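You operate a simulated robot arm through the tools that you are given. There is no shell and no other tool. Be economical: measure what you need, move in short steps, check, and stop when the job is done.

Carry out the task below with a simulated two-armed robot. There is one attempt and no reset: what you move stays moved.

JOB
Put one of the grey cells from the folding table on top of the red rubber plug. Take the blue padded panel on the folding table and put it away on the stand with the tall board. Screw the cap back on the bottle marked lime. Take the blue felt pad and put it on top of the yellow flat pack. Put the onion tub on the plywood board. Take the bottle marked still and put it on the plank bench. Fetch the cedar block and stand it on top of the rubber mallet. Any order will do. Set down upright: grey cell, onion tub, bottle marked still, cedar block.

Only the result counts: the job must be done as asked and must still hold three seconds after the hand-in. Knocking over, shifting, dropping, spilling or breaking anything else fails it. A push-on lid holds only when it is set on centred and level and pressed home; a screw cap is set on level and turned clockwise until tight.

ROBOT AND FRAMES
Two 7-joint arms with two-finger parallel grippers on one trunk, on a base that drives. Base frame: it is fixed to the floor where the robot stands at the start and does not move with it; the origin is under the middle of the robot, x ahead of it, y to its left, z up; the surface under the hand at the start is at about z = 740. Units: mm, degrees, N and s.
The left shoulder is at the start at [50, 177, 1129], the right one opposite. With the tool pointing down near the work surface each hand reaches from about 100 to 680 mm from the robot's upright axis, wherever it stands, measured 20 degrees to its own side. Places, roughly: blue felt pad (10x7x6 cm) [1400, -1700, 600]; blue padded panel (7x8x4 cm) [700, 0, 800]; bottle marked lime [500, 500, 750]; bottle marked still [4500, 500, 1250]; cedar block [4750, 250, 750]; grey cell [500, 0, 750]; onion tub [2000, -1750, 750]; plank bench [2700, 300, 600]; plywood board [3750, 500, 1250]; red rubber plug [500, 250, 750]; rubber mallet [250, -1750, 750]; stand with the tall board [4800, 200, 800]; yellow flat pack [1250, -1750, 500]. Payload 3.43 kg a hand.
The tool frame of a hand sits at the grasp point between the pads (the TCP): z along the fingers, y along the line on which they close. The tips reach 34 mm beyond it. Largest opening 128 mm; finger width 24, thickness 12; the body of the gripper, 48 by 130 mm, starts 96 mm behind the TCP.
Orientation is told as [roll, pitch, yaw] about the base's x, y, z axes, in that order, counted from this pose: with the fingers straight down and closing along the base's y, the tool's x points along the base's -x, its y along +y and its z along -z.

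CONTROLS
- The arms move only by the tool drive_tool. It takes "left_targets", "right_targets" or both (then of equal length, played together; a hand with none holds still); each is a list of rows, each a list of 7 numbers: the shift along the tool's x, y, z in mm, then the turn, a rotation vector about the tool's x, y, z in degrees, then the opening, from 0 (shut) to 1 (fully open). In form: [[x, y, z, wx, wy, wz, gripper], ...]. A call has 1 to 12 rows; each row is the pose to reach, as a shift and turn from the pose commanded when the call began, along the tool's axes at that moment. Rows are played at 5 a second. More than 50 mm and 8.6 degrees between two rows, or a gripper value outside its range, and nothing of the call is played. A pose out of reach is approached as far as the arm can. The call stops where the force on the tool passes 40 N (or 10 N more than at its start, if that is more) or the arm is blocked; 0.2 s more then pass. The fingers move at their own pace (about 108 mm/s each) and stop on an object; they squeeze with about 21 N. The grip force told is the motor's: it shows also when the fingers shut on nothing. Time passes only in rows, and 0.2 s behind the last, so rows that repeat a pose let the fingers close. The reply holds the time, the measured pose of the TCP, the force on the tool along the base axes, the opening and the grip force, in the units named above and with some noise, with the torque about the TCP (base axes, N m) and any sound that the robot's microphone picked up.
- Cameras (640 x 400 px; columns grow to the right, rows downward): "scene" is now at [145.1, 34.2, 1280.3]; the picture's right is [0.42, -0.91, 0.00], its down [-0.60, -0.28, -0.75] and it looks along [0.68, 0.31, -0.66] (base axes); focal length 250 px, centre (320, 200). "left" rides on the left gripper at [76, 11, -160] in its tool frame; the picture's right is [-0.15, 0.99, 0.00], its down [-0.88, -0.13, -0.46] and it looks along [-0.45, -0.07, 0.89] (tool axes); focal length 234 px, centre (320, 200). "right" rides on the right gripper at [76, -11, -160] in its tool frame; the picture's right is [0.15, 0.99, 0.00], its down [-0.88, 0.13, -0.46] and it looks along [-0.45, 0.07, 0.89] (tool axes); focal length 234 px, centre (320, 200). There is no depth. A picture from a camera that has moved, and an enlarged one, comes with that camera's place and axes in the base frame and with its lens.
- get_image(camera): a new picture of that camera. It takes no simulated time.
- move_column(by): slides the trunk up (or, below 0, down) by that many mm; the arms and the scene camera ride with it, the base frame stays. It gives what a move gives, with no picture.
- roll_base(legs): drives the robot by 1 to 6 legs, each [ahead, turn to the left] in mm and degrees, along the robot's own axes; the way and the turn of a leg run together, so that a leg with both is an arc; at most 1500 mm and 180 degrees a leg. The arms and the cameras ride along, it lands a little off, and it stops where it bumps. It gives what a move gives.
- pan_tilt(pan, tilt): turns the head with the scene camera to pan (to the left, within 80 degrees either way) and tilt (down, from -29 to 69), counted from straight ahead of the robot. It gives what a move gives.
- zoom(camera, box): a new picture of the part [left, top, right, bottom] of that camera's present view, enlarged. It takes no simulated time.
- job_done(): hands the job in; it is judged then, once.

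Go step by step. Nothing tells you exact positions but the pictures and the camera data: compare them with the known pose of the tool, close in by small moves and look again before you grip or let go. The budget is 196 turns and 176 pictures, counting those below and the enlarged ones. Unless the task says otherwise, let go and move clear before handing in.

The tools are called after ">>>" as name(argument=value, ...) on one line, values as JSON. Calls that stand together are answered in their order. drive_tool: Moves the arms, as the interface text tells. Its arguments: {"type":"object","properties":{"left_targets":{"type":"array","items":{"type":"array","items":{"type":"number"}}},"right_targets":{"type":"array","items":{"type":"array","items":{"type":"number"}}}},"required":[]} The other tools are called the same way: move_column (by) slides the trunk up or down; roll_base (legs) drives the base; pan_tilt (pan, tilt) turns the head that bears the scene camera; get_image (camera) takes a picture; zoom (camera, box) takes an enlarged picture of a part of a camera's view; job_done () hands the job in.

At the start:

```text
time: 0.0
left_tcp_pos: [358.4, 256.0, 1123.4]
left_orientation: [-0.1, 0.0, -0.1]
left_ft_force: [0.4, -0.5, -0.7]
left_moment: [-0.01, -0.01, 0.01]
left_width: 128.1
left_grip_force: 0.1
right_tcp_pos: [437.4, -38.5, 1129.6]
right_orientation: [0.0, 0.0, -0.2]
right_ft_force: [0.2, -0.2, -0.9]
right_moment: [0.02, -0.01, -0.01]
right_width: 128.1
right_grip_force: 0.0
trunk travel left (down, up): [-300.0, 101.0]
robot x, y, heading: [2.4, -0.1, -0.1]
head pan, tilt: [24.8, 41.2]
```

scene: 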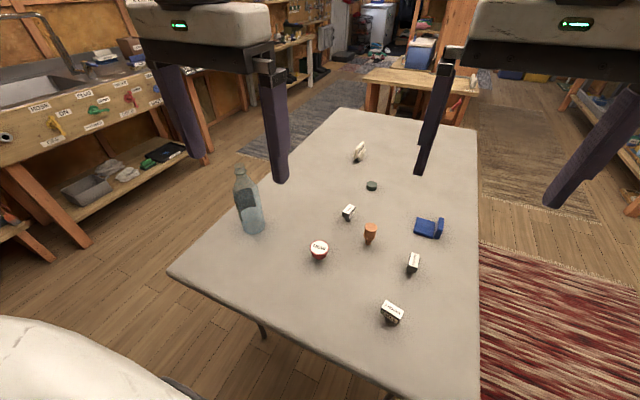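
right: 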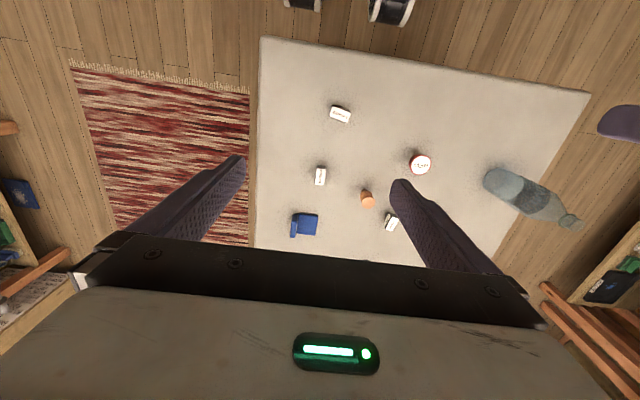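
left: 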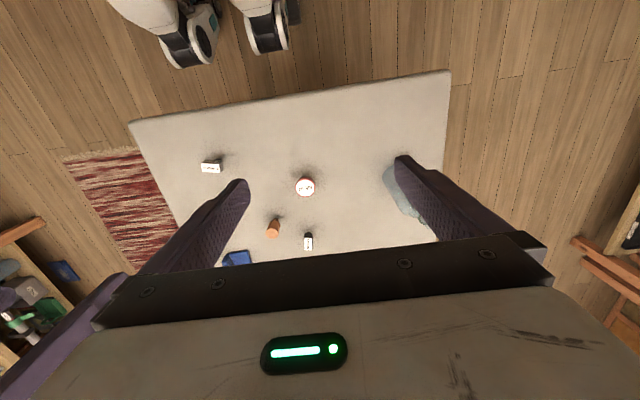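

I see the folding table with small objects: the bottle, a red-and-white plug, an orange item, grey cells and the blue panel. I'll enlarge the table first to identify each one.

>>> zoom(camera="scene", box=[220, 130, 460, 280])

>>> zoom(camera="scene", box=[290, 210, 450, 330])

```text
2.67 times, centred on (340, 205) of scene
camera zoom: at [145.1, 34.2, 1280.3], right [0.42, -0.91, 0.0], down [-0.6, -0.28, -0.75], along [0.68, 0.31, -0.66], focal length 667 px, centre (267, 187)
```

zoom: 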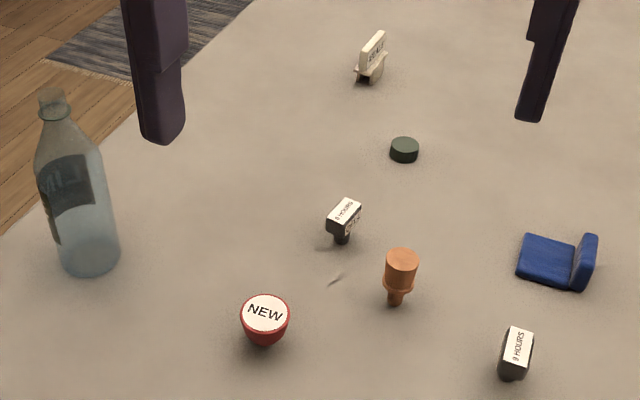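

```text
3.33 times, centred on (370, 270) of scene
camera zoom: at [145.1, 34.2, 1280.3], right [0.42, -0.91, 0.0], down [-0.6, -0.28, -0.75], along [0.68, 0.31, -0.66], focal length 834 px, centre (153, -33)
```

zoom: 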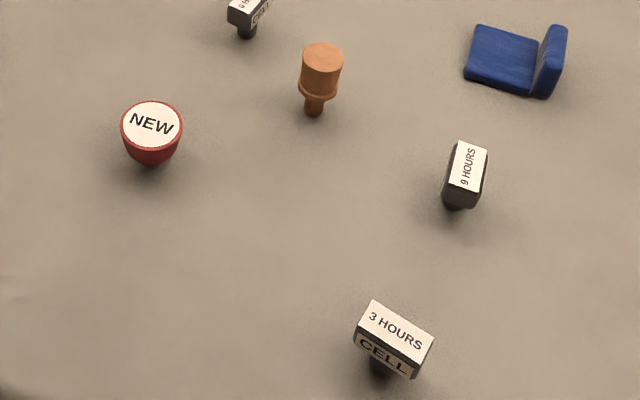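

The plug (marked NEW) is near [505, 200], the bottle near [505, 409] and the green cap near [830, 153]. The cells are small label-topped items. I'll enlarge them through the wrist cameras and read the bottle's label.

>>> zoom(camera="right", box=[280, 90, 440, 190])

>>> zoom(camera="scene", box=[225, 160, 275, 240])

>>> zoom(camera="scene", box=[330, 130, 400, 220])

```text
4.00 times, centred on (360, 140) of right
camera zoom: at [363.7, -49.0, 1289.6], right [-0.14, 0.99, 0.0], down [0.88, 0.13, 0.46], along [0.45, 0.07, -0.89], focal length 937 px, centre (160, 440)
```

zoom: 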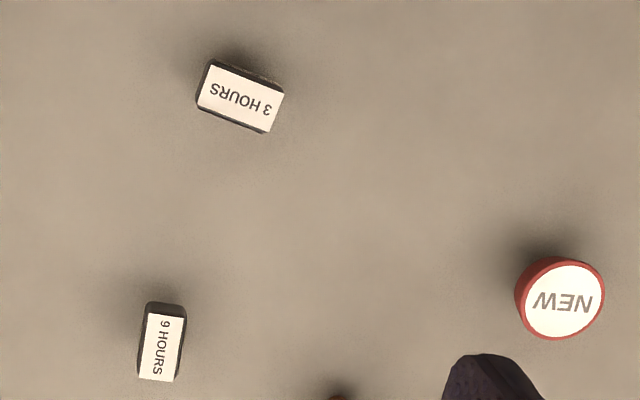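

```text
5.00 times, centred on (250, 200) of scene
camera zoom: at [145.1, 34.2, 1280.3], right [0.42, -0.91, 0.0], down [-0.6, -0.28, -0.75], along [0.68, 0.31, -0.66], focal length 1250 px, centre (670, 200)
```

zoom: 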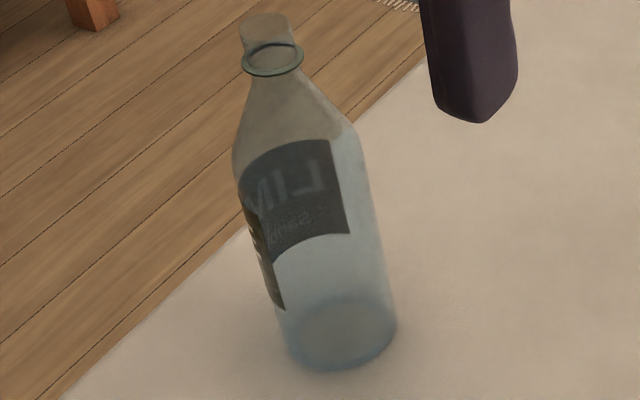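

```text
4.44 times, centred on (365, 175) of scene
camera zoom: at [145.1, 34.2, 1280.3], right [0.42, -0.91, 0.0], down [-0.6, -0.28, -0.75], along [0.68, 0.31, -0.66], focal length 1111 px, centre (120, 311)
```

zoom: 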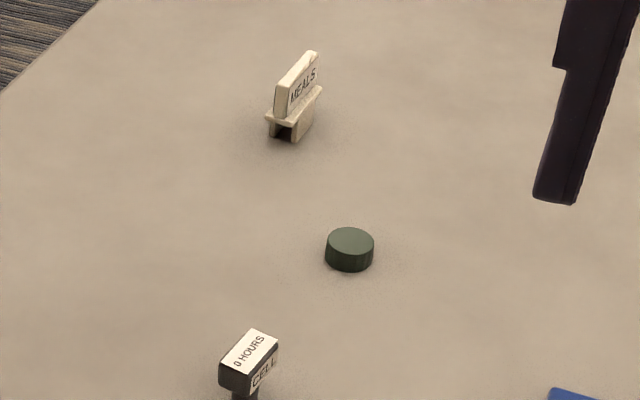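

All three cells read "HOURS", so any of them will serve; I'll use 9 HOURS at about [563, -16]. I'm bringing the right hand above it for a closer look.

>>> drive_tool(right_targets=[[-21, 4, 38, 0, 0, 0, 1], [-42, 8, 76, 0, 0, 0, 1], [-63, 11, 115, 0, 0, 0, 1], [-84, 15, 153, 0, 0, 0, 1], [-105, 19, 192, 0, 0, 0, 1], [-126, 22, 230, 0, 0, 0, 1]])

>>> get_image(camera="right")

>>> zoom(camera="left", box=[190, 140, 350, 270])

```text
time: 1.4
left_tcp_pos: [359.0, 256.0, 1123.2]
left_orientation: [0.0, 0.0, -0.2]
left_ft_force: [-0.3, 0.4, 0.2]
left_moment: [0.01, 0.03, -0.02]
left_width: 128.2
left_grip_force: 0.1
right_tcp_pos: [565.9, -16.0, 901.0]
right_orientation: [0.0, 0.1, -0.3]
right_ft_force: [0.2, -0.2, 0.4]
right_moment: [0.02, 0.0, -0.02]
right_width: 127.9
right_grip_force: 0.0
trunk travel left (down, up): [-300.0, 101.0]
robot x, y, heading: [1.3, -2.5, -0.1]
head pan, tilt: [24.8, 41.2]
```

```text
167 pictures are left
camera right: at [490.8, -27.0, 1060.5], right [-0.14, 0.99, 0.0], down [0.88, 0.13, 0.46], along [0.45, 0.06, -0.89], focal length 234 px, centre (320, 200)
```

right: 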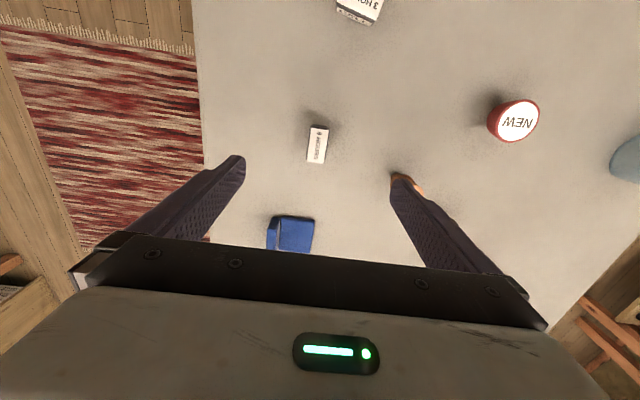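

```text
3.08 times, centred on (270, 205) of left
camera zoom: at [281.7, 269.0, 1283.8], right [0.15, 0.99, 0.0], down [0.88, -0.13, 0.46], along [0.45, -0.07, -0.89], focal length 720 px, centre (474, 185)
```

zoom: 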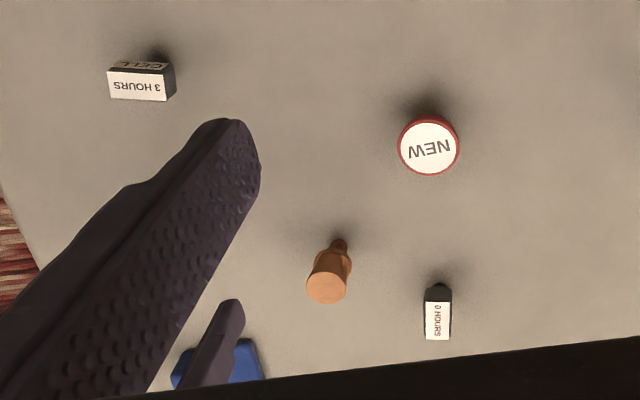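

The cell shows at the middle of the gripper. I'll enlarge it to judge its shape and height.

>>> zoom(camera="right", box=[280, 105, 360, 175])

>>> zoom(camera="scene", box=[380, 235, 450, 290])

```text
5.71 times, centred on (320, 140) of right
camera zoom: at [490.8, -27.0, 1060.5], right [-0.14, 0.99, 0.0], down [0.88, 0.13, 0.46], along [0.45, 0.06, -0.89], focal length 1338 px, centre (320, 543)
```

zoom: 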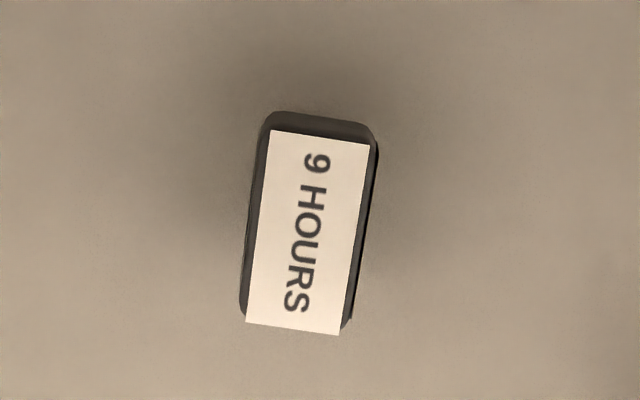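

```text
7.27 times, centred on (415, 262) of scene
camera zoom: at [145.5, 34.5, 1280.2], right [0.42, -0.91, 0.0], down [-0.6, -0.28, -0.75], along [0.68, 0.31, -0.66], focal length 1819 px, centre (-371, -254)
```

zoom: 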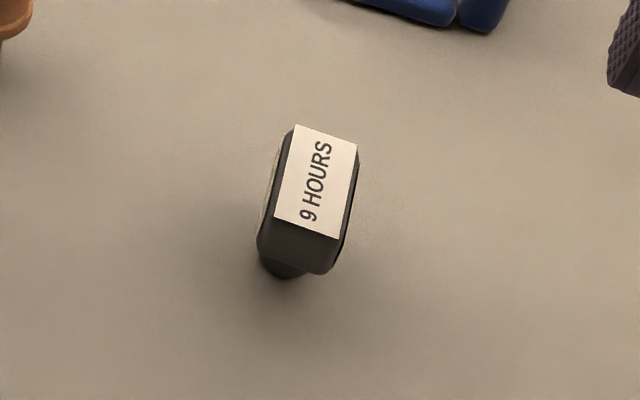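

The cell stands on a narrow foot with its top near z = 780, its long side along x and its centre near [561, -22]. I'll lower onto it open and check before closing.

>>> drive_tool(right_targets=[[3, -3, 40, 0, 0, 0, 1], [5, -6, 80, 0, 0, 0, 1], [5, -6, 105, 0, 0, 0, 1], [5, -6, 118, 0, 0, 0, 1]])

>>> get_image(camera="right")

```text
time: 2.4
left_tcp_pos: [359.3, 256.3, 1122.9]
left_orientation: [0.0, -0.1, -0.2]
left_ft_force: [0.2, -0.7, 0.1]
left_moment: [0.0, 0.02, 0.01]
left_width: 127.8
left_grip_force: 0.1
right_tcp_pos: [560.7, -21.6, 780.4]
right_orientation: [0.0, -0.1, -0.2]
right_ft_force: [-0.8, 0.3, 0.0]
right_moment: [0.03, 0.01, -0.03]
right_width: 128.0
right_grip_force: 0.1
trunk travel left (down, up): [-300.0, 101.0]
robot x, y, heading: [3.8, -2.0, 0.3]
head pan, tilt: [24.8, 41.2]
```

```text
163 pictures are left
camera right: at [485.2, -33.2, 941.4], right [-0.14, 0.99, 0.0], down [0.88, 0.13, 0.46], along [0.45, 0.07, -0.89], focal length 234 px, centre (320, 200)
```

right: 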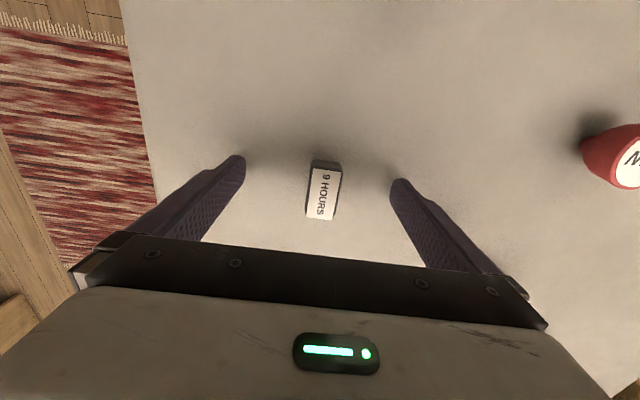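

The cell is centred between the fingers and the label is level with the TCP. I'll close and lift.

>>> drive_tool(right_targets=[[0, 0, 0, 0, 0, 0, 0.4], [0, 0, 0, 0, 0, 0, 0], [0, 0, 0, 0, 0, 0, 0], [0, 0, 0, 0, 0, 0, 0], [0, 0, 0, 0, 0, 0, 0], [0, 0, -30, 0, 0, 0, 0], [0, 0, -70, 0, 0, 0, 0]])

>>> get_image(camera="right")

>>> get_image(camera="scene")

```text
time: 4.0
left_tcp_pos: [358.4, 256.1, 1123.5]
left_orientation: [0.0, -0.2, -0.1]
left_ft_force: [-0.2, -0.2, -0.8]
left_moment: [0.01, 0.03, 0.01]
left_width: 127.9
left_grip_force: 0.1
right_tcp_pos: [559.7, -23.6, 853.3]
right_orientation: [0.0, -0.1, -0.1]
right_ft_force: [0.1, 0.2, -0.7]
right_moment: [0.0, 0.0, 0.02]
right_width: 22.8
right_grip_force: 21.3
trunk travel left (down, up): [-300.0, 101.0]
robot x, y, heading: [-0.0, -2.8, -0.0]
head pan, tilt: [24.8, 41.2]
```

```text
162 pictures are left
camera right: at [485.1, -34.3, 1012.2], right [-0.14, 0.99, 0.0], down [0.88, 0.13, 0.46], along [0.45, 0.06, -0.89], focal length 234 px, centre (320, 200)
```

right: 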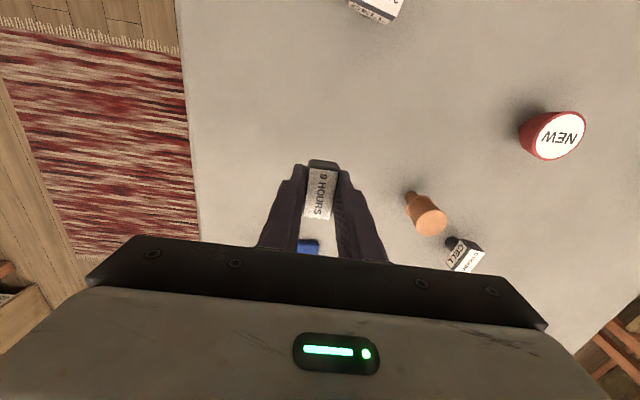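

```text
161 pictures are left
camera scene: at [144.9, 34.3, 1280.2], right [0.42, -0.91, 0.0], down [-0.6, -0.28, -0.75], along [0.68, 0.32, -0.66], focal length 250 px, centre (320, 200)
```

scene: 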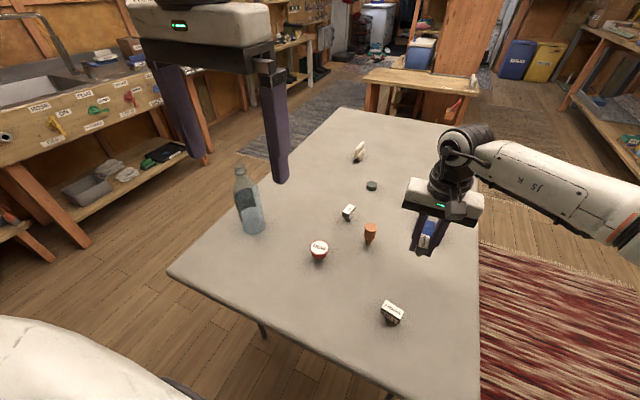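

The cell is held and its foot hangs about 40 mm below the TCP. The plug's top is near [495, 197, 782]; next I'm moving above it.

>>> drive_tool(right_targets=[[11, 37, -15, 0, 0, 0, 0], [22, 74, -27, 0, 0, 0, 0], [33, 110, -27, 0, 0, 0, 0], [43, 147, -27, 0, 0, 0, 0], [54, 184, -27, 0, 0, 0, 0], [65, 220, -27, 0, 0, 0, 0], [65, 220, -27, 0, 0, 0, 0]])

>>> get_image(camera="right")

>>> zoom(camera="scene", box=[260, 180, 400, 280])

```text
time: 5.8
left_tcp_pos: [358.2, 255.6, 1122.8]
left_orientation: [0.0, 0.0, -0.1]
left_ft_force: [0.2, -0.3, 0.9]
left_moment: [0.02, -0.02, 0.01]
left_width: 127.7
left_grip_force: 0.0
right_tcp_pos: [493.3, 142.5, 877.5]
right_orientation: [0.5, -0.7, -3.6]
right_ft_force: [0.1, -0.2, -0.5]
right_moment: [-0.03, 0.04, 0.03]
right_width: 23.1
right_grip_force: 20.8
right hand out of reach, approached as far as the arm can: row 5, 6, 7
trunk travel left (down, up): [-300.0, 101.0]
robot x, y, heading: [-2.4, 2.5, -0.1]
head pan, tilt: [24.8, 41.2]
stopped in row 7 (right hand): the arm was blocked; the commanded pose is now the measured one
```

```text
160 pictures are left
camera right: at [416.0, 134.8, 1036.0], right [-0.08, 1.0, 0.01], down [0.88, 0.07, 0.47], along [0.46, 0.04, -0.88], focal length 234 px, centre (320, 200)
```

right: 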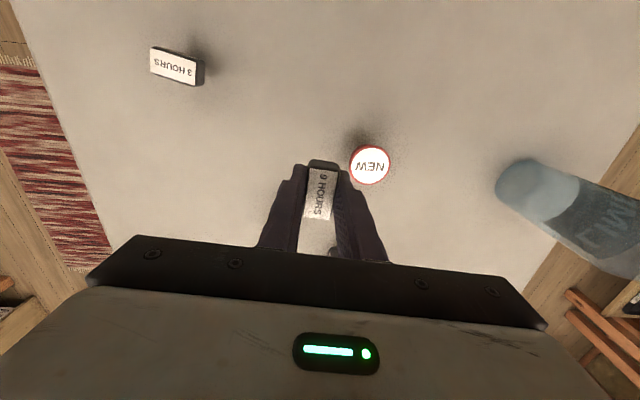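

```text
4.00 times, centred on (330, 230) of scene
camera zoom: at [145.6, 33.9, 1280.2], right [0.42, -0.91, 0.0], down [-0.6, -0.28, -0.75], along [0.68, 0.32, -0.66], focal length 1000 px, centre (280, 80)
```

zoom: 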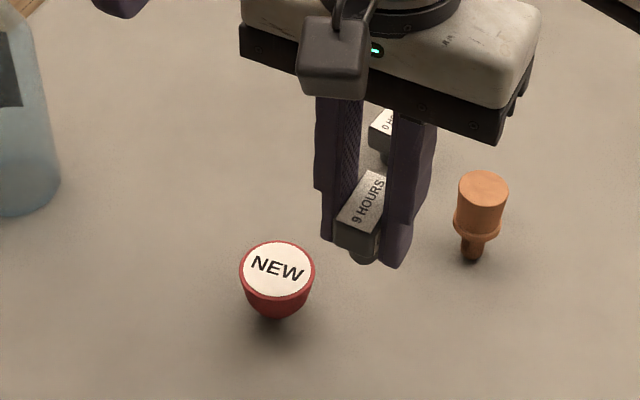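

The right arm ran out of reach across the body. I'll turn the base 12° left so the plug comes within its range.

>>> roll_base(legs=[[0, 12]])

>>> get_image(camera="right")

```text
time: 7.0
left_tcp_pos: [298.1, 322.6, 1123.5]
left_orientation: [0.0, 0.0, 11.5]
left_ft_force: [-0.3, -1.1, 0.4]
left_moment: [-0.04, 0.0, 0.01]
left_width: 128.2
left_grip_force: 0.1
right_tcp_pos: [454.4, 238.7, 876.8]
right_orientation: [0.4, -0.7, 8.1]
right_ft_force: [0.7, -0.4, 0.6]
right_moment: [-0.02, 0.03, 0.03]
right_width: 23.0
right_grip_force: 20.9
trunk travel left (down, up): [-300.0, 101.0]
robot x, y, heading: [-0.6, -0.9, 11.4]
head pan, tilt: [24.8, 41.2]
```

```text
158 pictures are left
camera right: at [379.5, 216.3, 1036.2], right [-0.28, 0.96, 0.01], down [0.85, 0.25, 0.47], along [0.45, 0.14, -0.88], focal length 234 px, centre (320, 200)
```

right: 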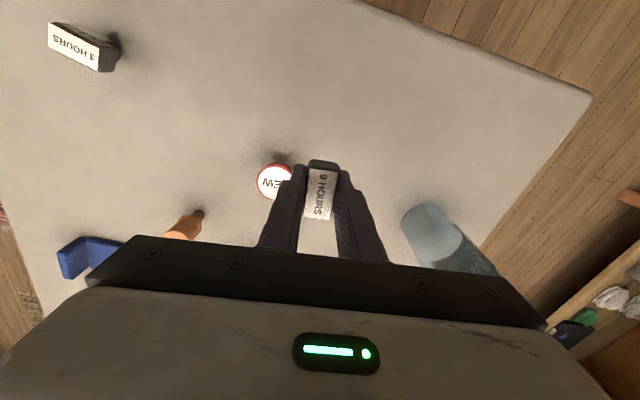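

I take the plug's centre at about [501, 199]. I'm moving over it and levelling the small tilt.

>>> drive_tool(right_targets=[[-20, -23, 0, 0.2, 0.3, 0, 0], [-40.5, -45.9, 0, 0.4, 0.7, 0, 0], [-40.5, -45.9, 20, 0.4, 0.7, 0, 0], [-40.5, -45.9, 20, 0.4, 0.7, 0, 0]])

>>> zoom(camera="right", box=[240, 120, 400, 250])

>>> zoom(camera="scene", box=[290, 160, 410, 260])

```text
time: 8.0
left_tcp_pos: [299.2, 321.7, 1123.3]
left_orientation: [0.0, 0.0, 11.4]
left_ft_force: [0.5, -0.2, 1.1]
left_moment: [0.0, 0.01, -0.01]
left_width: 128.1
left_grip_force: 0.0
right_tcp_pos: [502.0, 198.1, 856.3]
right_orientation: [0.0, 0.0, 8.1]
right_ft_force: [-0.6, 0.9, -0.5]
right_moment: [-0.02, 0.01, -0.03]
right_width: 22.8
right_grip_force: 21.0
trunk travel left (down, up): [-300.0, 101.0]
robot x, y, heading: [4.6, 0.1, 11.5]
head pan, tilt: [24.8, 41.2]
```

```text
3.08 times, centred on (320, 185) of right
camera zoom: at [429.2, 177.0, 1016.0], right [-0.28, 0.96, 0.0], down [0.85, 0.25, 0.46], along [0.44, 0.13, -0.89], focal length 720 px, centre (320, 246)
```

zoom: 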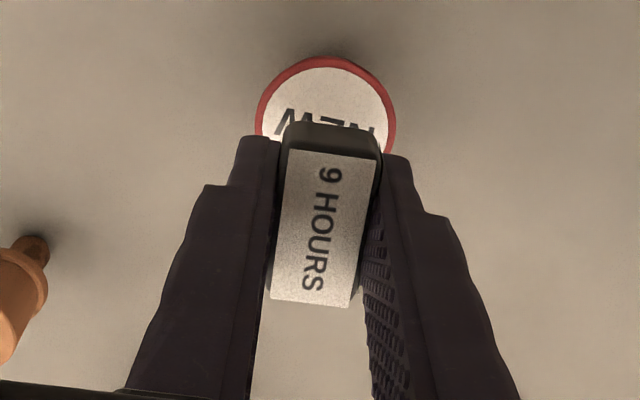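

```text
4.00 times, centred on (350, 210) of scene
camera zoom: at [135.0, 62.9, 1280.3], right [0.59, -0.81, 0.0], down [-0.53, -0.39, -0.75], along [0.61, 0.45, -0.66], focal length 1000 px, centre (200, 160)
```

zoom: 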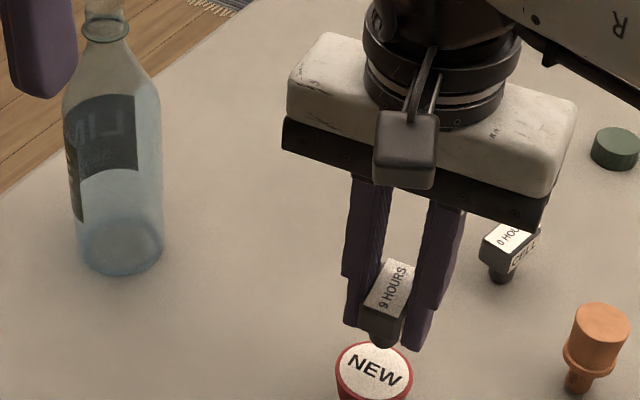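

The plug's top centre comes out at about [501.5, 200, 782], nearly under the hand. I'll lower the cell to just above it and look.

>>> drive_tool(right_targets=[[0, 2, 15, 0, 0, 0, 0], [0, 2, 28, 0, 0, 0, 0], [0, 2, 28, 0, 0, 0, 0]])

>>> zoom(camera="scene", box=[320, 210, 410, 270])

>>> zoom(camera="left", box=[180, 100, 460, 260])

```text
time: 8.8
left_tcp_pos: [298.8, 323.5, 1123.6]
left_orientation: [0.0, 0.0, 11.5]
left_ft_force: [-0.5, 0.2, -0.4]
left_moment: [0.01, 0.0, -0.02]
left_width: 128.0
left_grip_force: 0.0
right_tcp_pos: [499.8, 202.2, 826.9]
right_orientation: [0.0, 0.0, 8.1]
right_ft_force: [-0.5, -0.1, -0.5]
right_moment: [0.03, 0.02, -0.02]
right_width: 23.1
right_grip_force: 20.8
trunk travel left (down, up): [-300.0, 101.0]
robot x, y, heading: [-2.6, -1.0, 11.4]
head pan, tilt: [24.8, 41.2]
```

```text
6.67 times, centred on (365, 240) of scene
camera zoom: at [135.0, 63.0, 1280.3], right [0.59, -0.81, 0.0], down [-0.53, -0.39, -0.75], along [0.61, 0.45, -0.66], focal length 1667 px, centre (20, -67)
```

zoom: 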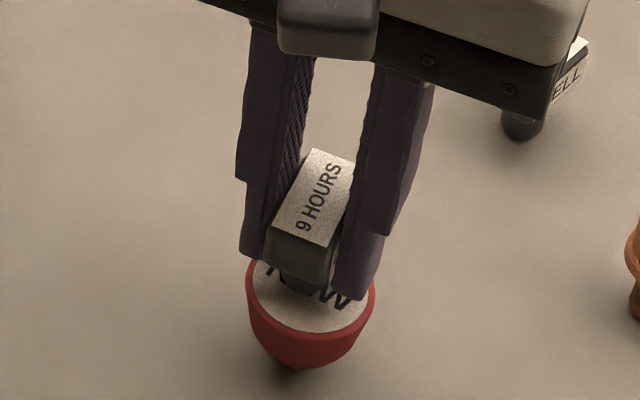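

```text
2.29 times, centred on (320, 180) of left
camera zoom: at [221.8, 320.1, 1283.9], right [-0.05, 1.0, 0.0], down [0.89, 0.05, 0.46], along [0.46, 0.02, -0.89], focal length 535 px, centre (320, 246)
```

zoom: 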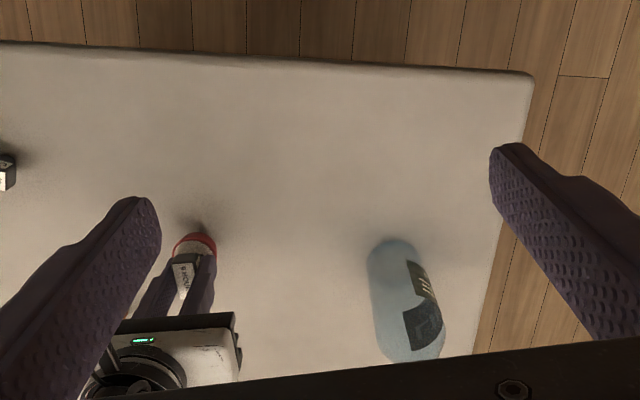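

The foot sits over the middle of the plug with only a few mm gap. I'll lower it gently and watch the force.

>>> drive_tool(right_targets=[[0, 0, 1.5, 0, 0, 0, 0], [0, 0, 3, 0, 0, 0, 0], [0, 0, 3, 0, 0, 0, 0]])

>>> zoom(camera="scene", box=[340, 230, 400, 270])

```text
time: 9.6
left_tcp_pos: [299.5, 323.2, 1123.3]
left_orientation: [0.0, 0.0, 11.6]
left_ft_force: [-0.4, -0.2, 0.4]
left_moment: [-0.02, 0.0, -0.03]
left_width: 128.2
left_grip_force: 0.0
right_tcp_pos: [499.6, 201.8, 825.9]
right_orientation: [-0.1, 0.0, 8.1]
right_ft_force: [-0.6, 1.0, -0.4]
right_moment: [-0.01, 0.0, 0.04]
right_width: 23.0
right_grip_force: 21.0
trunk travel left (down, up): [-300.0, 101.0]
robot x, y, heading: [0.5, 1.3, 11.6]
head pan, tilt: [24.8, 41.2]
```

```text
10.00 times, centred on (370, 250) of scene
camera zoom: at [135.1, 63.0, 1280.2], right [0.59, -0.81, 0.0], down [-0.53, -0.39, -0.75], along [0.61, 0.45, -0.66], focal length 2501 px, centre (-180, -300)
```

zoom: 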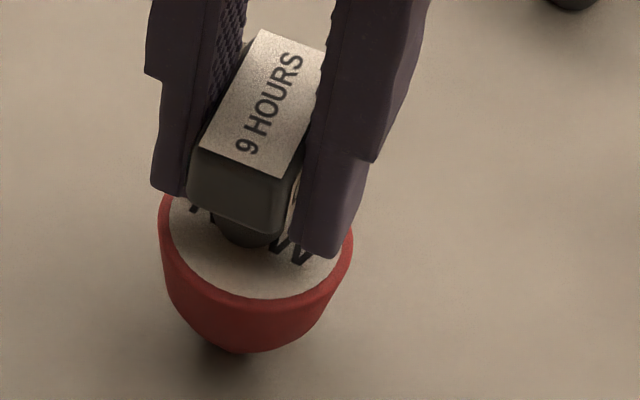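

The foot is almost touching, so I keep lowering in very small steps.

>>> drive_tool(right_targets=[[0, 0, 1, 0, 0, 0, 0], [0, 0, 2, 0, 0, 0, 0], [0, 0, 2, 0, 0, 0, 0]])

```text
time: 10.3
left_tcp_pos: [299.6, 322.8, 1123.9]
left_orientation: [0.0, -0.1, 11.5]
left_ft_force: [-0.7, 0.0, 0.2]
left_moment: [-0.01, 0.03, 0.02]
left_width: 127.9
left_grip_force: 0.0
right_tcp_pos: [500.1, 201.9, 825.3]
right_orientation: [0.1, -0.2, 8.1]
right_ft_force: [0.4, 0.5, 8.7]
right_moment: [0.0, 0.06, 0.03]
right_width: 23.0
right_grip_force: 20.7
trunk travel left (down, up): [-300.0, 101.0]
robot x, y, heading: [1.8, 2.2, 11.7]
head pan, tilt: [24.8, 41.2]
```

The force shows contact (8.7 N). I'll open the fingers and rise straight up.

>>> drive_tool(right_targets=[[0, 0, -0.8, 0, 0, 0, 0], [0, 0, -0.8, 0, 0, 0, 0.3], [0, 0, -0.8, 0, 0, 0, 0.6], [0, 0, -0.8, 0, 0, 0, 0.6], [0, 0, -30, 0, 0, 0, 0.6], [0, 0, -75, 0, 0, 0, 0.6], [0, 0, -120, 0, 0, 0, 0.6]])

>>> zoom(camera="scene", box=[310, 190, 430, 280])

```text
time: 11.9
left_tcp_pos: [298.2, 323.2, 1122.5]
left_orientation: [0.0, -0.1, 11.5]
left_ft_force: [-0.2, 0.5, -0.5]
left_moment: [0.0, -0.05, 0.01]
left_width: 128.0
left_grip_force: 0.1
right_tcp_pos: [502.5, 201.2, 944.7]
right_orientation: [-0.1, 0.0, 8.1]
right_ft_force: [0.6, -0.4, -0.4]
right_moment: [0.0, -0.02, 0.01]
right_width: 77.0
right_grip_force: 0.0
trunk travel left (down, up): [-300.0, 101.0]
robot x, y, heading: [-2.5, 3.1, 11.5]
head pan, tilt: [24.8, 41.2]
```

```text
4.44 times, centred on (370, 235) of scene
camera zoom: at [134.7, 63.0, 1280.3], right [0.59, -0.81, 0.0], down [-0.53, -0.39, -0.75], along [0.61, 0.45, -0.66], focal length 1111 px, centre (98, 44)
```

zoom: 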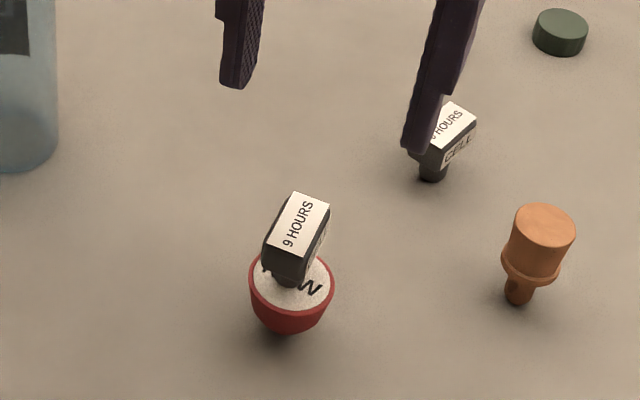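

The cell stands on the plug. Before planning the cap I'll look down to see how close the base can come to the table edge.

>>> pan_tilt(pan=0, tilt=69)

>>> get_image(camera="scene")

>>> get_image(camera="right")

>>> get_image(camera="left")

```text
time: 12.9
left_tcp_pos: [299.0, 323.1, 1123.3]
left_orientation: [0.0, -0.1, 11.5]
left_ft_force: [-0.6, -0.5, 0.0]
left_moment: [-0.01, -0.03, 0.0]
left_width: 127.8
left_grip_force: 0.0
right_tcp_pos: [503.3, 200.3, 943.8]
right_orientation: [0.0, 0.0, 8.1]
right_ft_force: [0.3, 0.4, 1.6]
right_moment: [0.02, 0.01, 0.0]
right_width: 76.7
right_grip_force: 0.1
trunk travel left (down, up): [-300.0, 101.0]
robot x, y, heading: [-0.5, -0.8, 11.7]
head pan, tilt: [0.0, 68.8]
```

```text
151 pictures are left
camera scene: at [122.0, 24.4, 1246.0], right [0.2, -0.98, 0.0], down [-0.91, -0.19, -0.36], along [0.36, 0.07, -0.93], focal length 250 px, centre (320, 200)
```

scene: 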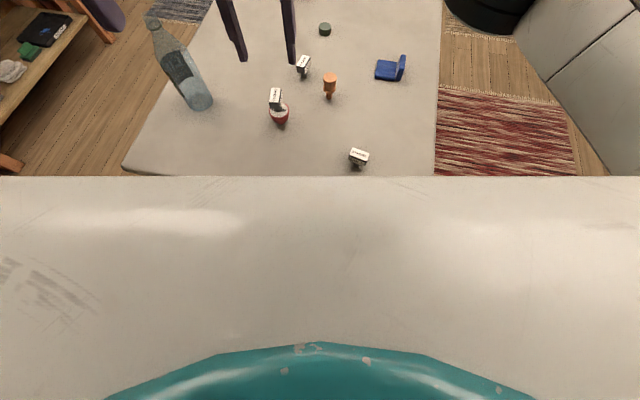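

```text
150 pictures are left
camera right: at [430.4, 179.0, 1103.8], right [-0.28, 0.96, 0.0], down [0.85, 0.25, 0.46], along [0.44, 0.13, -0.89], focal length 234 px, centre (320, 200)
```

right: 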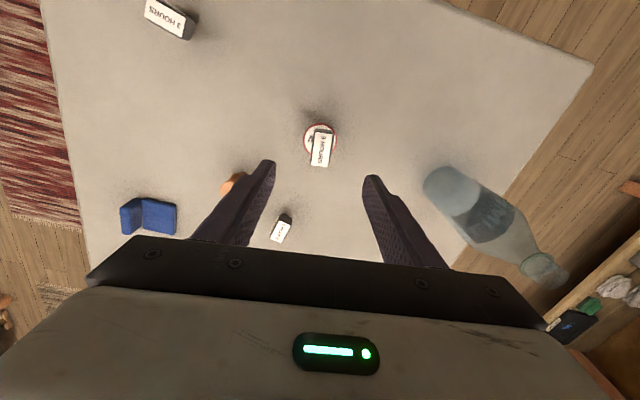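

```text
149 pictures are left
camera left: at [221.8, 320.2, 1283.8], right [-0.05, 1.0, 0.0], down [0.89, 0.05, 0.46], along [0.46, 0.02, -0.89], focal length 234 px, centre (320, 200)
```

left: 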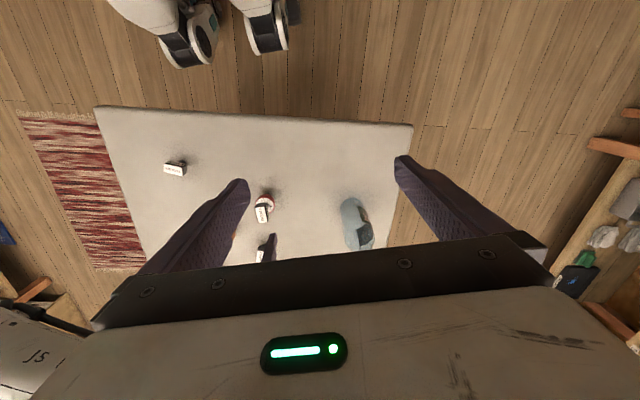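

The cell rests steadily. The cap and the blue panel are easier to reach from the table's right side, so I'll raise the right hand and drive round there.

>>> drive_tool(right_targets=[[0, 0, -45, 0, 0, 0, 0.8], [20, -20, -90, 0, 0, 0, 1], [50, -60, -120, 0, 0, 0, 1], [80, -100, -150, 0, 0, 0, 1]])

>>> roll_base(legs=[[0, -101.5], [500, 0], [0, 90], [780, 0], [0, 90]])

>>> pan_tilt(pan=0, tilt=50)

>>> get_image(camera="scene")

```text
refused: row 2 steps farther than a row can; nothing moved
```

```text
time: 31.6
left_tcp_pos: [516.4, -150.8, 1123.2]
left_orientation: [0.0, 0.0, 90.6]
left_ft_force: [-0.6, 0.7, 0.5]
left_moment: [0.0, 0.0, -0.01]
left_width: 127.8
left_grip_force: 0.1
right_tcp_pos: [675.7, 27.1, 942.8]
right_orientation: [0.1, 0.0, 87.3]
right_ft_force: [0.2, 0.2, 0.0]
right_moment: [-0.03, 0.01, -0.03]
right_width: 76.8
right_grip_force: 0.0
trunk travel left (down, up): [-300.0, 101.0]
robot x, y, heading: [777.7, -501.8, 90.5]
head pan, tilt: [0.0, 68.8]
```

```text
time: 32.4
left_tcp_pos: [517.3, -149.7, 1123.2]
left_orientation: [0.0, 0.0, 90.5]
left_ft_force: [0.0, 0.2, -0.1]
left_moment: [-0.03, 0.0, -0.01]
left_width: 127.8
left_grip_force: 0.0
right_tcp_pos: [675.8, 27.2, 945.3]
right_orientation: [0.0, 0.0, 87.2]
right_ft_force: [-0.3, 0.1, 0.3]
right_moment: [-0.01, -0.02, -0.01]
right_width: 76.9
right_grip_force: 0.0
trunk travel left (down, up): [-300.0, 101.0]
robot x, y, heading: [778.1, -506.7, 90.7]
head pan, tilt: [0.0, 50.0]
```

```text
148 pictures are left
camera scene: at [774.2, -359.0, 1267.8], right [1.0, 0.01, 0.0], down [0.01, -0.77, -0.64], along [-0.01, 0.64, -0.77], focal length 250 px, centre (320, 200)
```

scene: 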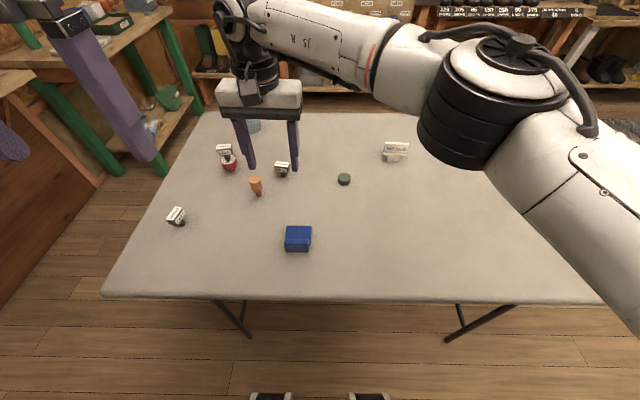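

From here I see the cap at about [835, 140] and the panel at about [715, -35]. The feet fit below the table between its legs, so I'll edge forward 70 mm.

>>> roll_base(legs=[[70, 0]])

>>> drive_tool(right_targets=[[-13, -40, 0, 0, 0, 0, 0.6], [-26, -80, 0, 0, 0, 0, 0.6], [-39, -120, 10, 0, 0, 0, 0.6], [-51, -157, 40, 0, 0, 0, 0.6], [-51, -157, 70, 0, 0, 0, 0.6]])

>>> get_image(camera="right")

>>> get_image(camera="scene")

```text
time: 33.5
left_tcp_pos: [515.9, -78.4, 1124.8]
left_orientation: [-0.1, 0.0, 90.5]
left_ft_force: [0.1, 0.5, -0.6]
left_moment: [-0.03, -0.01, -0.05]
left_width: 128.1
left_grip_force: 0.1
right_tcp_pos: [674.1, 98.8, 943.7]
right_orientation: [0.1, 0.1, 87.1]
right_ft_force: [0.2, 0.2, 0.5]
right_moment: [-0.04, 0.01, -0.02]
right_width: 76.9
right_grip_force: 0.1
trunk travel left (down, up): [-300.0, 101.0]
robot x, y, heading: [778.2, -436.6, 90.7]
head pan, tilt: [0.0, 50.0]
```

```text
time: 34.7
left_tcp_pos: [516.2, -78.7, 1122.8]
left_orientation: [-0.1, -0.1, 90.5]
left_ft_force: [-0.3, -0.2, 0.1]
left_moment: [0.0, 0.01, -0.01]
left_width: 128.1
left_grip_force: 0.0
right_tcp_pos: [833.9, 142.9, 874.9]
right_orientation: [-0.1, -0.1, 87.1]
right_ft_force: [-0.1, -0.6, 0.0]
right_moment: [-0.01, 0.01, -0.02]
right_width: 76.8
right_grip_force: 0.1
trunk travel left (down, up): [-300.0, 101.0]
robot x, y, heading: [778.2, -433.2, 90.8]
head pan, tilt: [0.0, 50.0]
```

```text
147 pictures are left
camera right: at [843.5, 65.7, 1034.8], right [-1.0, -0.1, 0.0], down [-0.09, 0.89, 0.46], along [-0.04, 0.45, -0.89], focal length 234 px, centre (320, 200)
```

right: 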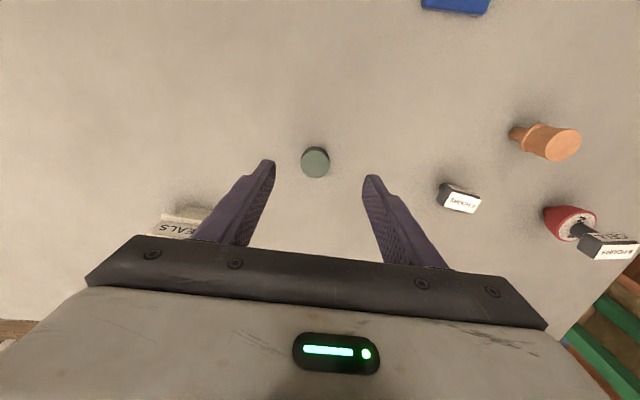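

```text
146 pictures are left
camera scene: at [773.3, -287.9, 1267.9], right [1.0, 0.01, 0.0], down [0.01, -0.77, -0.64], along [-0.01, 0.64, -0.77], focal length 250 px, centre (320, 200)
```

scene: 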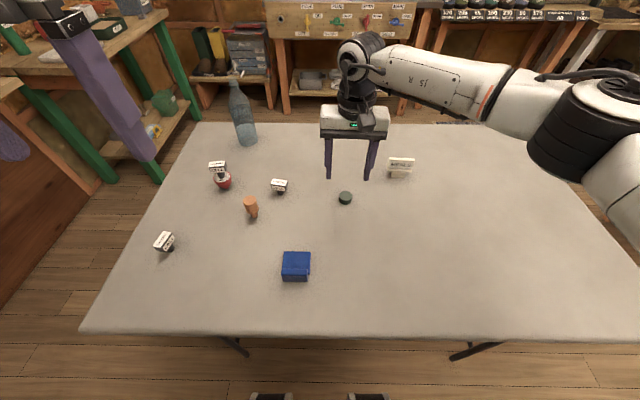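

The cap is at about [841, 155]. I'll lower beside it to z = 800 and check the centring.

>>> drive_tool(right_targets=[[-13, -6, 35, 0, 0, 0, 0.6], [-13, -6, 75, 0, 0, 0, 0.6], [-13, -6, 75, 0, 0, 0, 0.6]])

>>> zoom(camera="right", box=[220, 120, 420, 245])

```text
time: 35.5
left_tcp_pos: [515.7, -77.9, 1123.3]
left_orientation: [-0.1, 0.0, 90.4]
left_ft_force: [-0.2, 0.5, 0.5]
left_moment: [-0.01, 0.0, -0.01]
left_width: 127.8
left_grip_force: 0.0
right_tcp_pos: [841.0, 155.2, 799.1]
right_orientation: [-0.1, 0.1, 87.2]
right_ft_force: [-0.2, 0.9, 0.4]
right_moment: [0.01, 0.01, 0.0]
right_width: 76.8
right_grip_force: 0.1
trunk travel left (down, up): [-300.0, 101.0]
robot x, y, heading: [775.7, -431.6, 90.5]
head pan, tilt: [0.0, 50.0]
```

```text
3.20 times, centred on (320, 182) of right
camera zoom: at [849.3, 79.6, 958.3], right [-1.0, -0.1, 0.0], down [-0.09, 0.89, 0.46], along [-0.04, 0.45, -0.89], focal length 749 px, centre (320, 256)
```

zoom: 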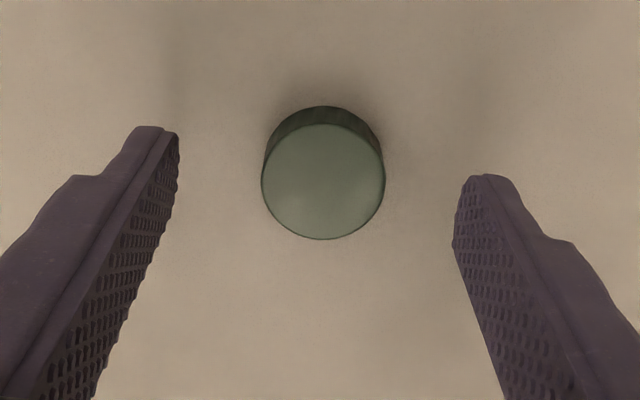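

The cap is centred to within about 2 mm. I'll lower to just above the table, close on it and lift.

>>> drive_tool(right_targets=[[-2, 0, 12, 0, 0, 0, 0.6], [-2, 0, 22.5, 0, 0, 0, 0.6], [-2, 0, 22.5, 0, 0, 0, 0.3], [-2, 0, 22.5, 0, 0, 0, 0], [-2, 0, 22.5, 0, 0, 0, 0], [-2, 0, 22.5, 0, 0, 0, 0], [-2, 0, 0, 0, 0, 0, 0], [-2, 0, -40, 0, 0, 0, 0]])

>>> zoom(camera="right", box=[220, 120, 420, 245])

>>> zoom(camera="scene", box=[290, 90, 410, 210])

```text
time: 37.3
left_tcp_pos: [516.3, -78.3, 1123.0]
left_orientation: [0.1, 0.0, 90.5]
left_ft_force: [0.2, 0.5, 0.2]
left_moment: [-0.02, -0.03, -0.01]
left_width: 127.9
left_grip_force: 0.1
right_tcp_pos: [838.8, 154.3, 838.0]
right_orientation: [0.0, 0.0, 87.3]
right_ft_force: [-0.1, -1.0, 0.2]
right_moment: [-0.04, -0.01, 0.01]
right_width: 33.8
right_grip_force: 21.0
trunk travel left (down, up): [-300.0, 101.0]
robot x, y, heading: [777.2, -434.2, 90.6]
head pan, tilt: [0.0, 50.0]
```

```text
3.20 times, centred on (320, 182) of right
camera zoom: at [847.4, 77.5, 998.9], right [-1.0, -0.1, 0.0], down [-0.09, 0.89, 0.46], along [-0.04, 0.45, -0.89], focal length 749 px, centre (320, 256)
```

zoom: 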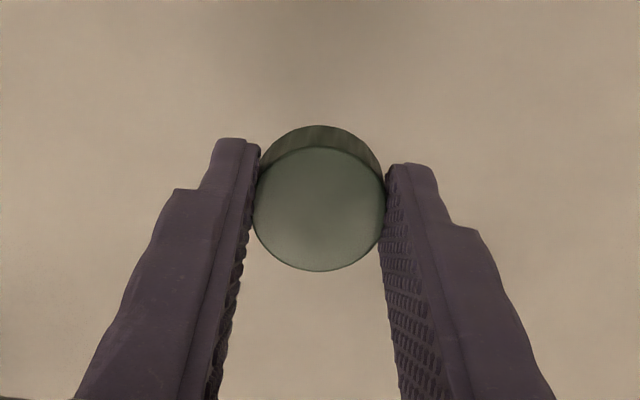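

```text
3.33 times, centred on (350, 150) of scene
camera zoom: at [773.5, -288.3, 1267.9], right [1.0, 0.01, 0.0], down [0.01, -0.77, -0.64], along [-0.01, 0.64, -0.77], focal length 834 px, centre (220, 367)
```

zoom: 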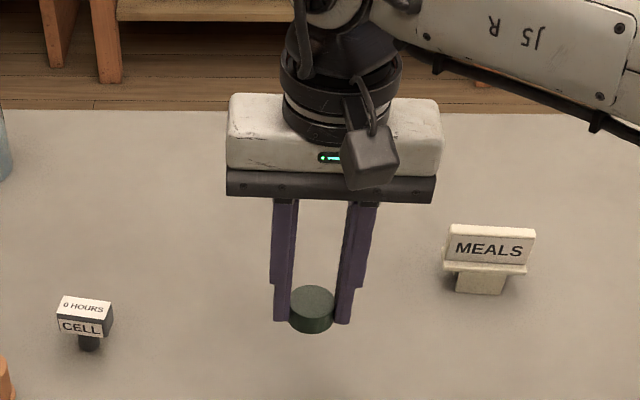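

The cap is held level. Next I'm taking the left hand over the blue panel.

>>> drive_tool(left_targets=[[-4, -29, 32, 0, 0, 0, 1], [-9, -58, 64, 0, 0, 0, 1], [-13, -86, 96, 0, 0, 0, 1], [-18, -115, 128, 0, 0, 0, 1], [-22, -144, 160, 0, 0, 0, 1], [-27, -173, 192, 0, 0, 0, 1], [-31, -201, 223, 0, 0, 0, 1]])

>>> get_image(camera="left")

>>> zoom(camera="scene", box=[250, 220, 350, 300])

```text
time: 38.9
left_tcp_pos: [659.2, -59.7, 921.5]
left_orientation: [-0.1, -0.1, 90.6]
left_ft_force: [-0.1, -0.4, 0.0]
left_moment: [-0.01, -0.01, 0.02]
left_width: 128.1
left_grip_force: 0.0
left hand out of reach, approached as far as the arm can: row 6, 7
right_tcp_pos: [840.6, 152.9, 838.3]
right_orientation: [0.0, 0.0, 87.3]
right_ft_force: [0.2, 0.3, 0.5]
right_moment: [0.03, 0.0, 0.0]
right_width: 33.7
right_grip_force: 20.8
trunk travel left (down, up): [-300.0, 101.0]
robot x, y, heading: [776.2, -430.1, 90.8]
head pan, tilt: [0.0, 50.0]
```

```text
142 pictures are left
camera left: at [646.8, -135.3, 1080.2], right [-0.99, 0.14, 0.0], down [0.12, 0.88, 0.46], along [0.06, 0.45, -0.89], focal length 234 px, centre (320, 200)
```

left: 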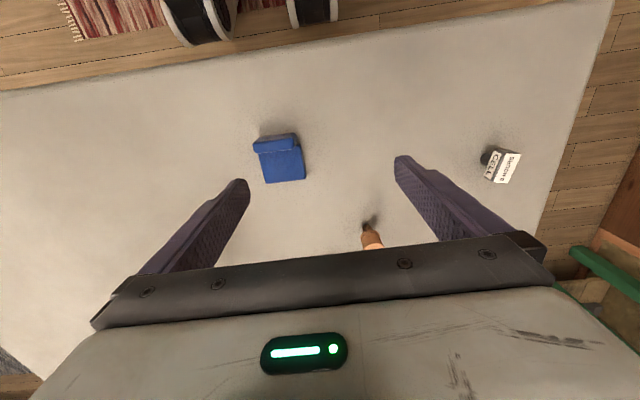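

```text
5.00 times, centred on (300, 260) of scene
camera zoom: at [773.4, -287.8, 1267.8], right [1.0, 0.01, 0.0], down [0.01, -0.77, -0.64], along [-0.01, 0.64, -0.77], focal length 1250 px, centre (420, -100)
```

zoom: 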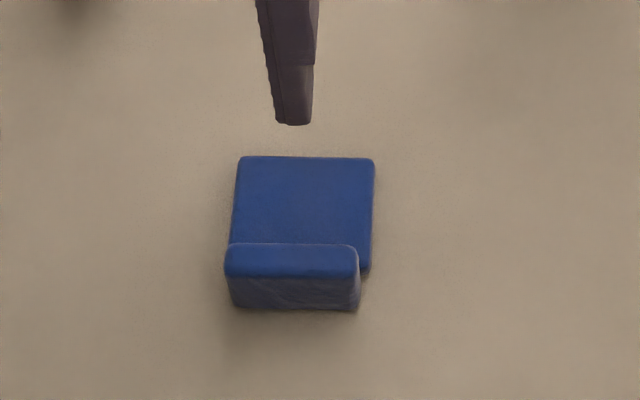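

The left hand ran out of reach toward the middle. I'll raise the right hand clear of everything and turn the base 12° right so the panel comes into the left hand's zone.

>>> drive_tool(right_targets=[[0, 0, -45, 0, 0, 0, 0], [0, 0, -90, 0, 0, 0, 0], [0, 0, -130, 0, 0, 0, 0]])

>>> roll_base(legs=[[0, -12]])

```text
time: 39.7
left_tcp_pos: [657.9, -62.6, 921.0]
left_orientation: [-0.1, -0.1, 90.5]
left_ft_force: [-0.2, -0.3, 0.1]
left_moment: [0.03, -0.01, -0.02]
left_width: 128.2
left_grip_force: 0.0
right_tcp_pos: [840.8, 155.3, 968.4]
right_orientation: [0.2, 0.1, 87.3]
right_ft_force: [0.5, -0.3, -0.1]
right_moment: [-0.03, -0.01, 0.0]
right_width: 33.9
right_grip_force: 20.8
trunk travel left (down, up): [-300.0, 101.0]
robot x, y, heading: [777.2, -433.7, 90.7]
head pan, tilt: [0.0, 50.0]
```

```text
time: 40.8
left_tcp_pos: [740.3, -43.9, 919.4]
left_orientation: [-0.1, 0.0, 78.4]
left_ft_force: [-0.8, -0.8, 0.4]
left_moment: [0.01, 0.01, -0.01]
left_width: 128.0
left_grip_force: 0.0
right_tcp_pos: [962.2, 128.3, 967.9]
right_orientation: [0.0, 0.1, 75.0]
right_ft_force: [0.8, 0.5, 1.1]
right_moment: [-0.02, 0.03, 0.04]
right_width: 33.8
right_grip_force: 20.6
trunk travel left (down, up): [-300.0, 101.0]
robot x, y, heading: [775.7, -434.3, 78.6]
head pan, tilt: [0.0, 50.0]
```

Now the panel is nearer the left hand's zone. I'll move over it, square up to it and look.

>>> drive_tool(left_targets=[[6, 11, 30, 0, 0, -6, 1], [12.7, 21.9, 60, 0, 0, -11.6, 1], [12.7, 21.9, 60, 0, 0, -11.6, 1]])

>>> get_image(camera="left")

```text
time: 41.6
left_tcp_pos: [715.9, -50.9, 857.1]
left_orientation: [0.0, -0.1, 90.1]
left_ft_force: [0.4, 0.4, 0.0]
left_moment: [0.04, 0.01, -0.01]
left_width: 127.8
left_grip_force: 0.0
right_tcp_pos: [961.5, 128.8, 968.2]
right_orientation: [0.0, 0.0, 75.0]
right_ft_force: [-0.1, 0.0, -0.1]
right_moment: [-0.01, 0.04, -0.01]
right_width: 33.9
right_grip_force: 21.6
trunk travel left (down, up): [-300.0, 101.0]
robot x, y, heading: [771.7, -437.9, 78.4]
head pan, tilt: [0.0, 50.0]
```

```text
140 pictures are left
camera left: at [703.4, -126.2, 1018.6], right [-0.99, 0.15, 0.0], down [0.13, 0.88, 0.46], along [0.07, 0.45, -0.89], focal length 234 px, centre (320, 200)
```

left: 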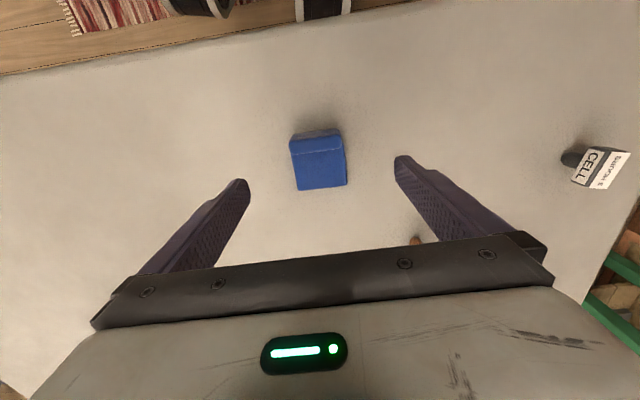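

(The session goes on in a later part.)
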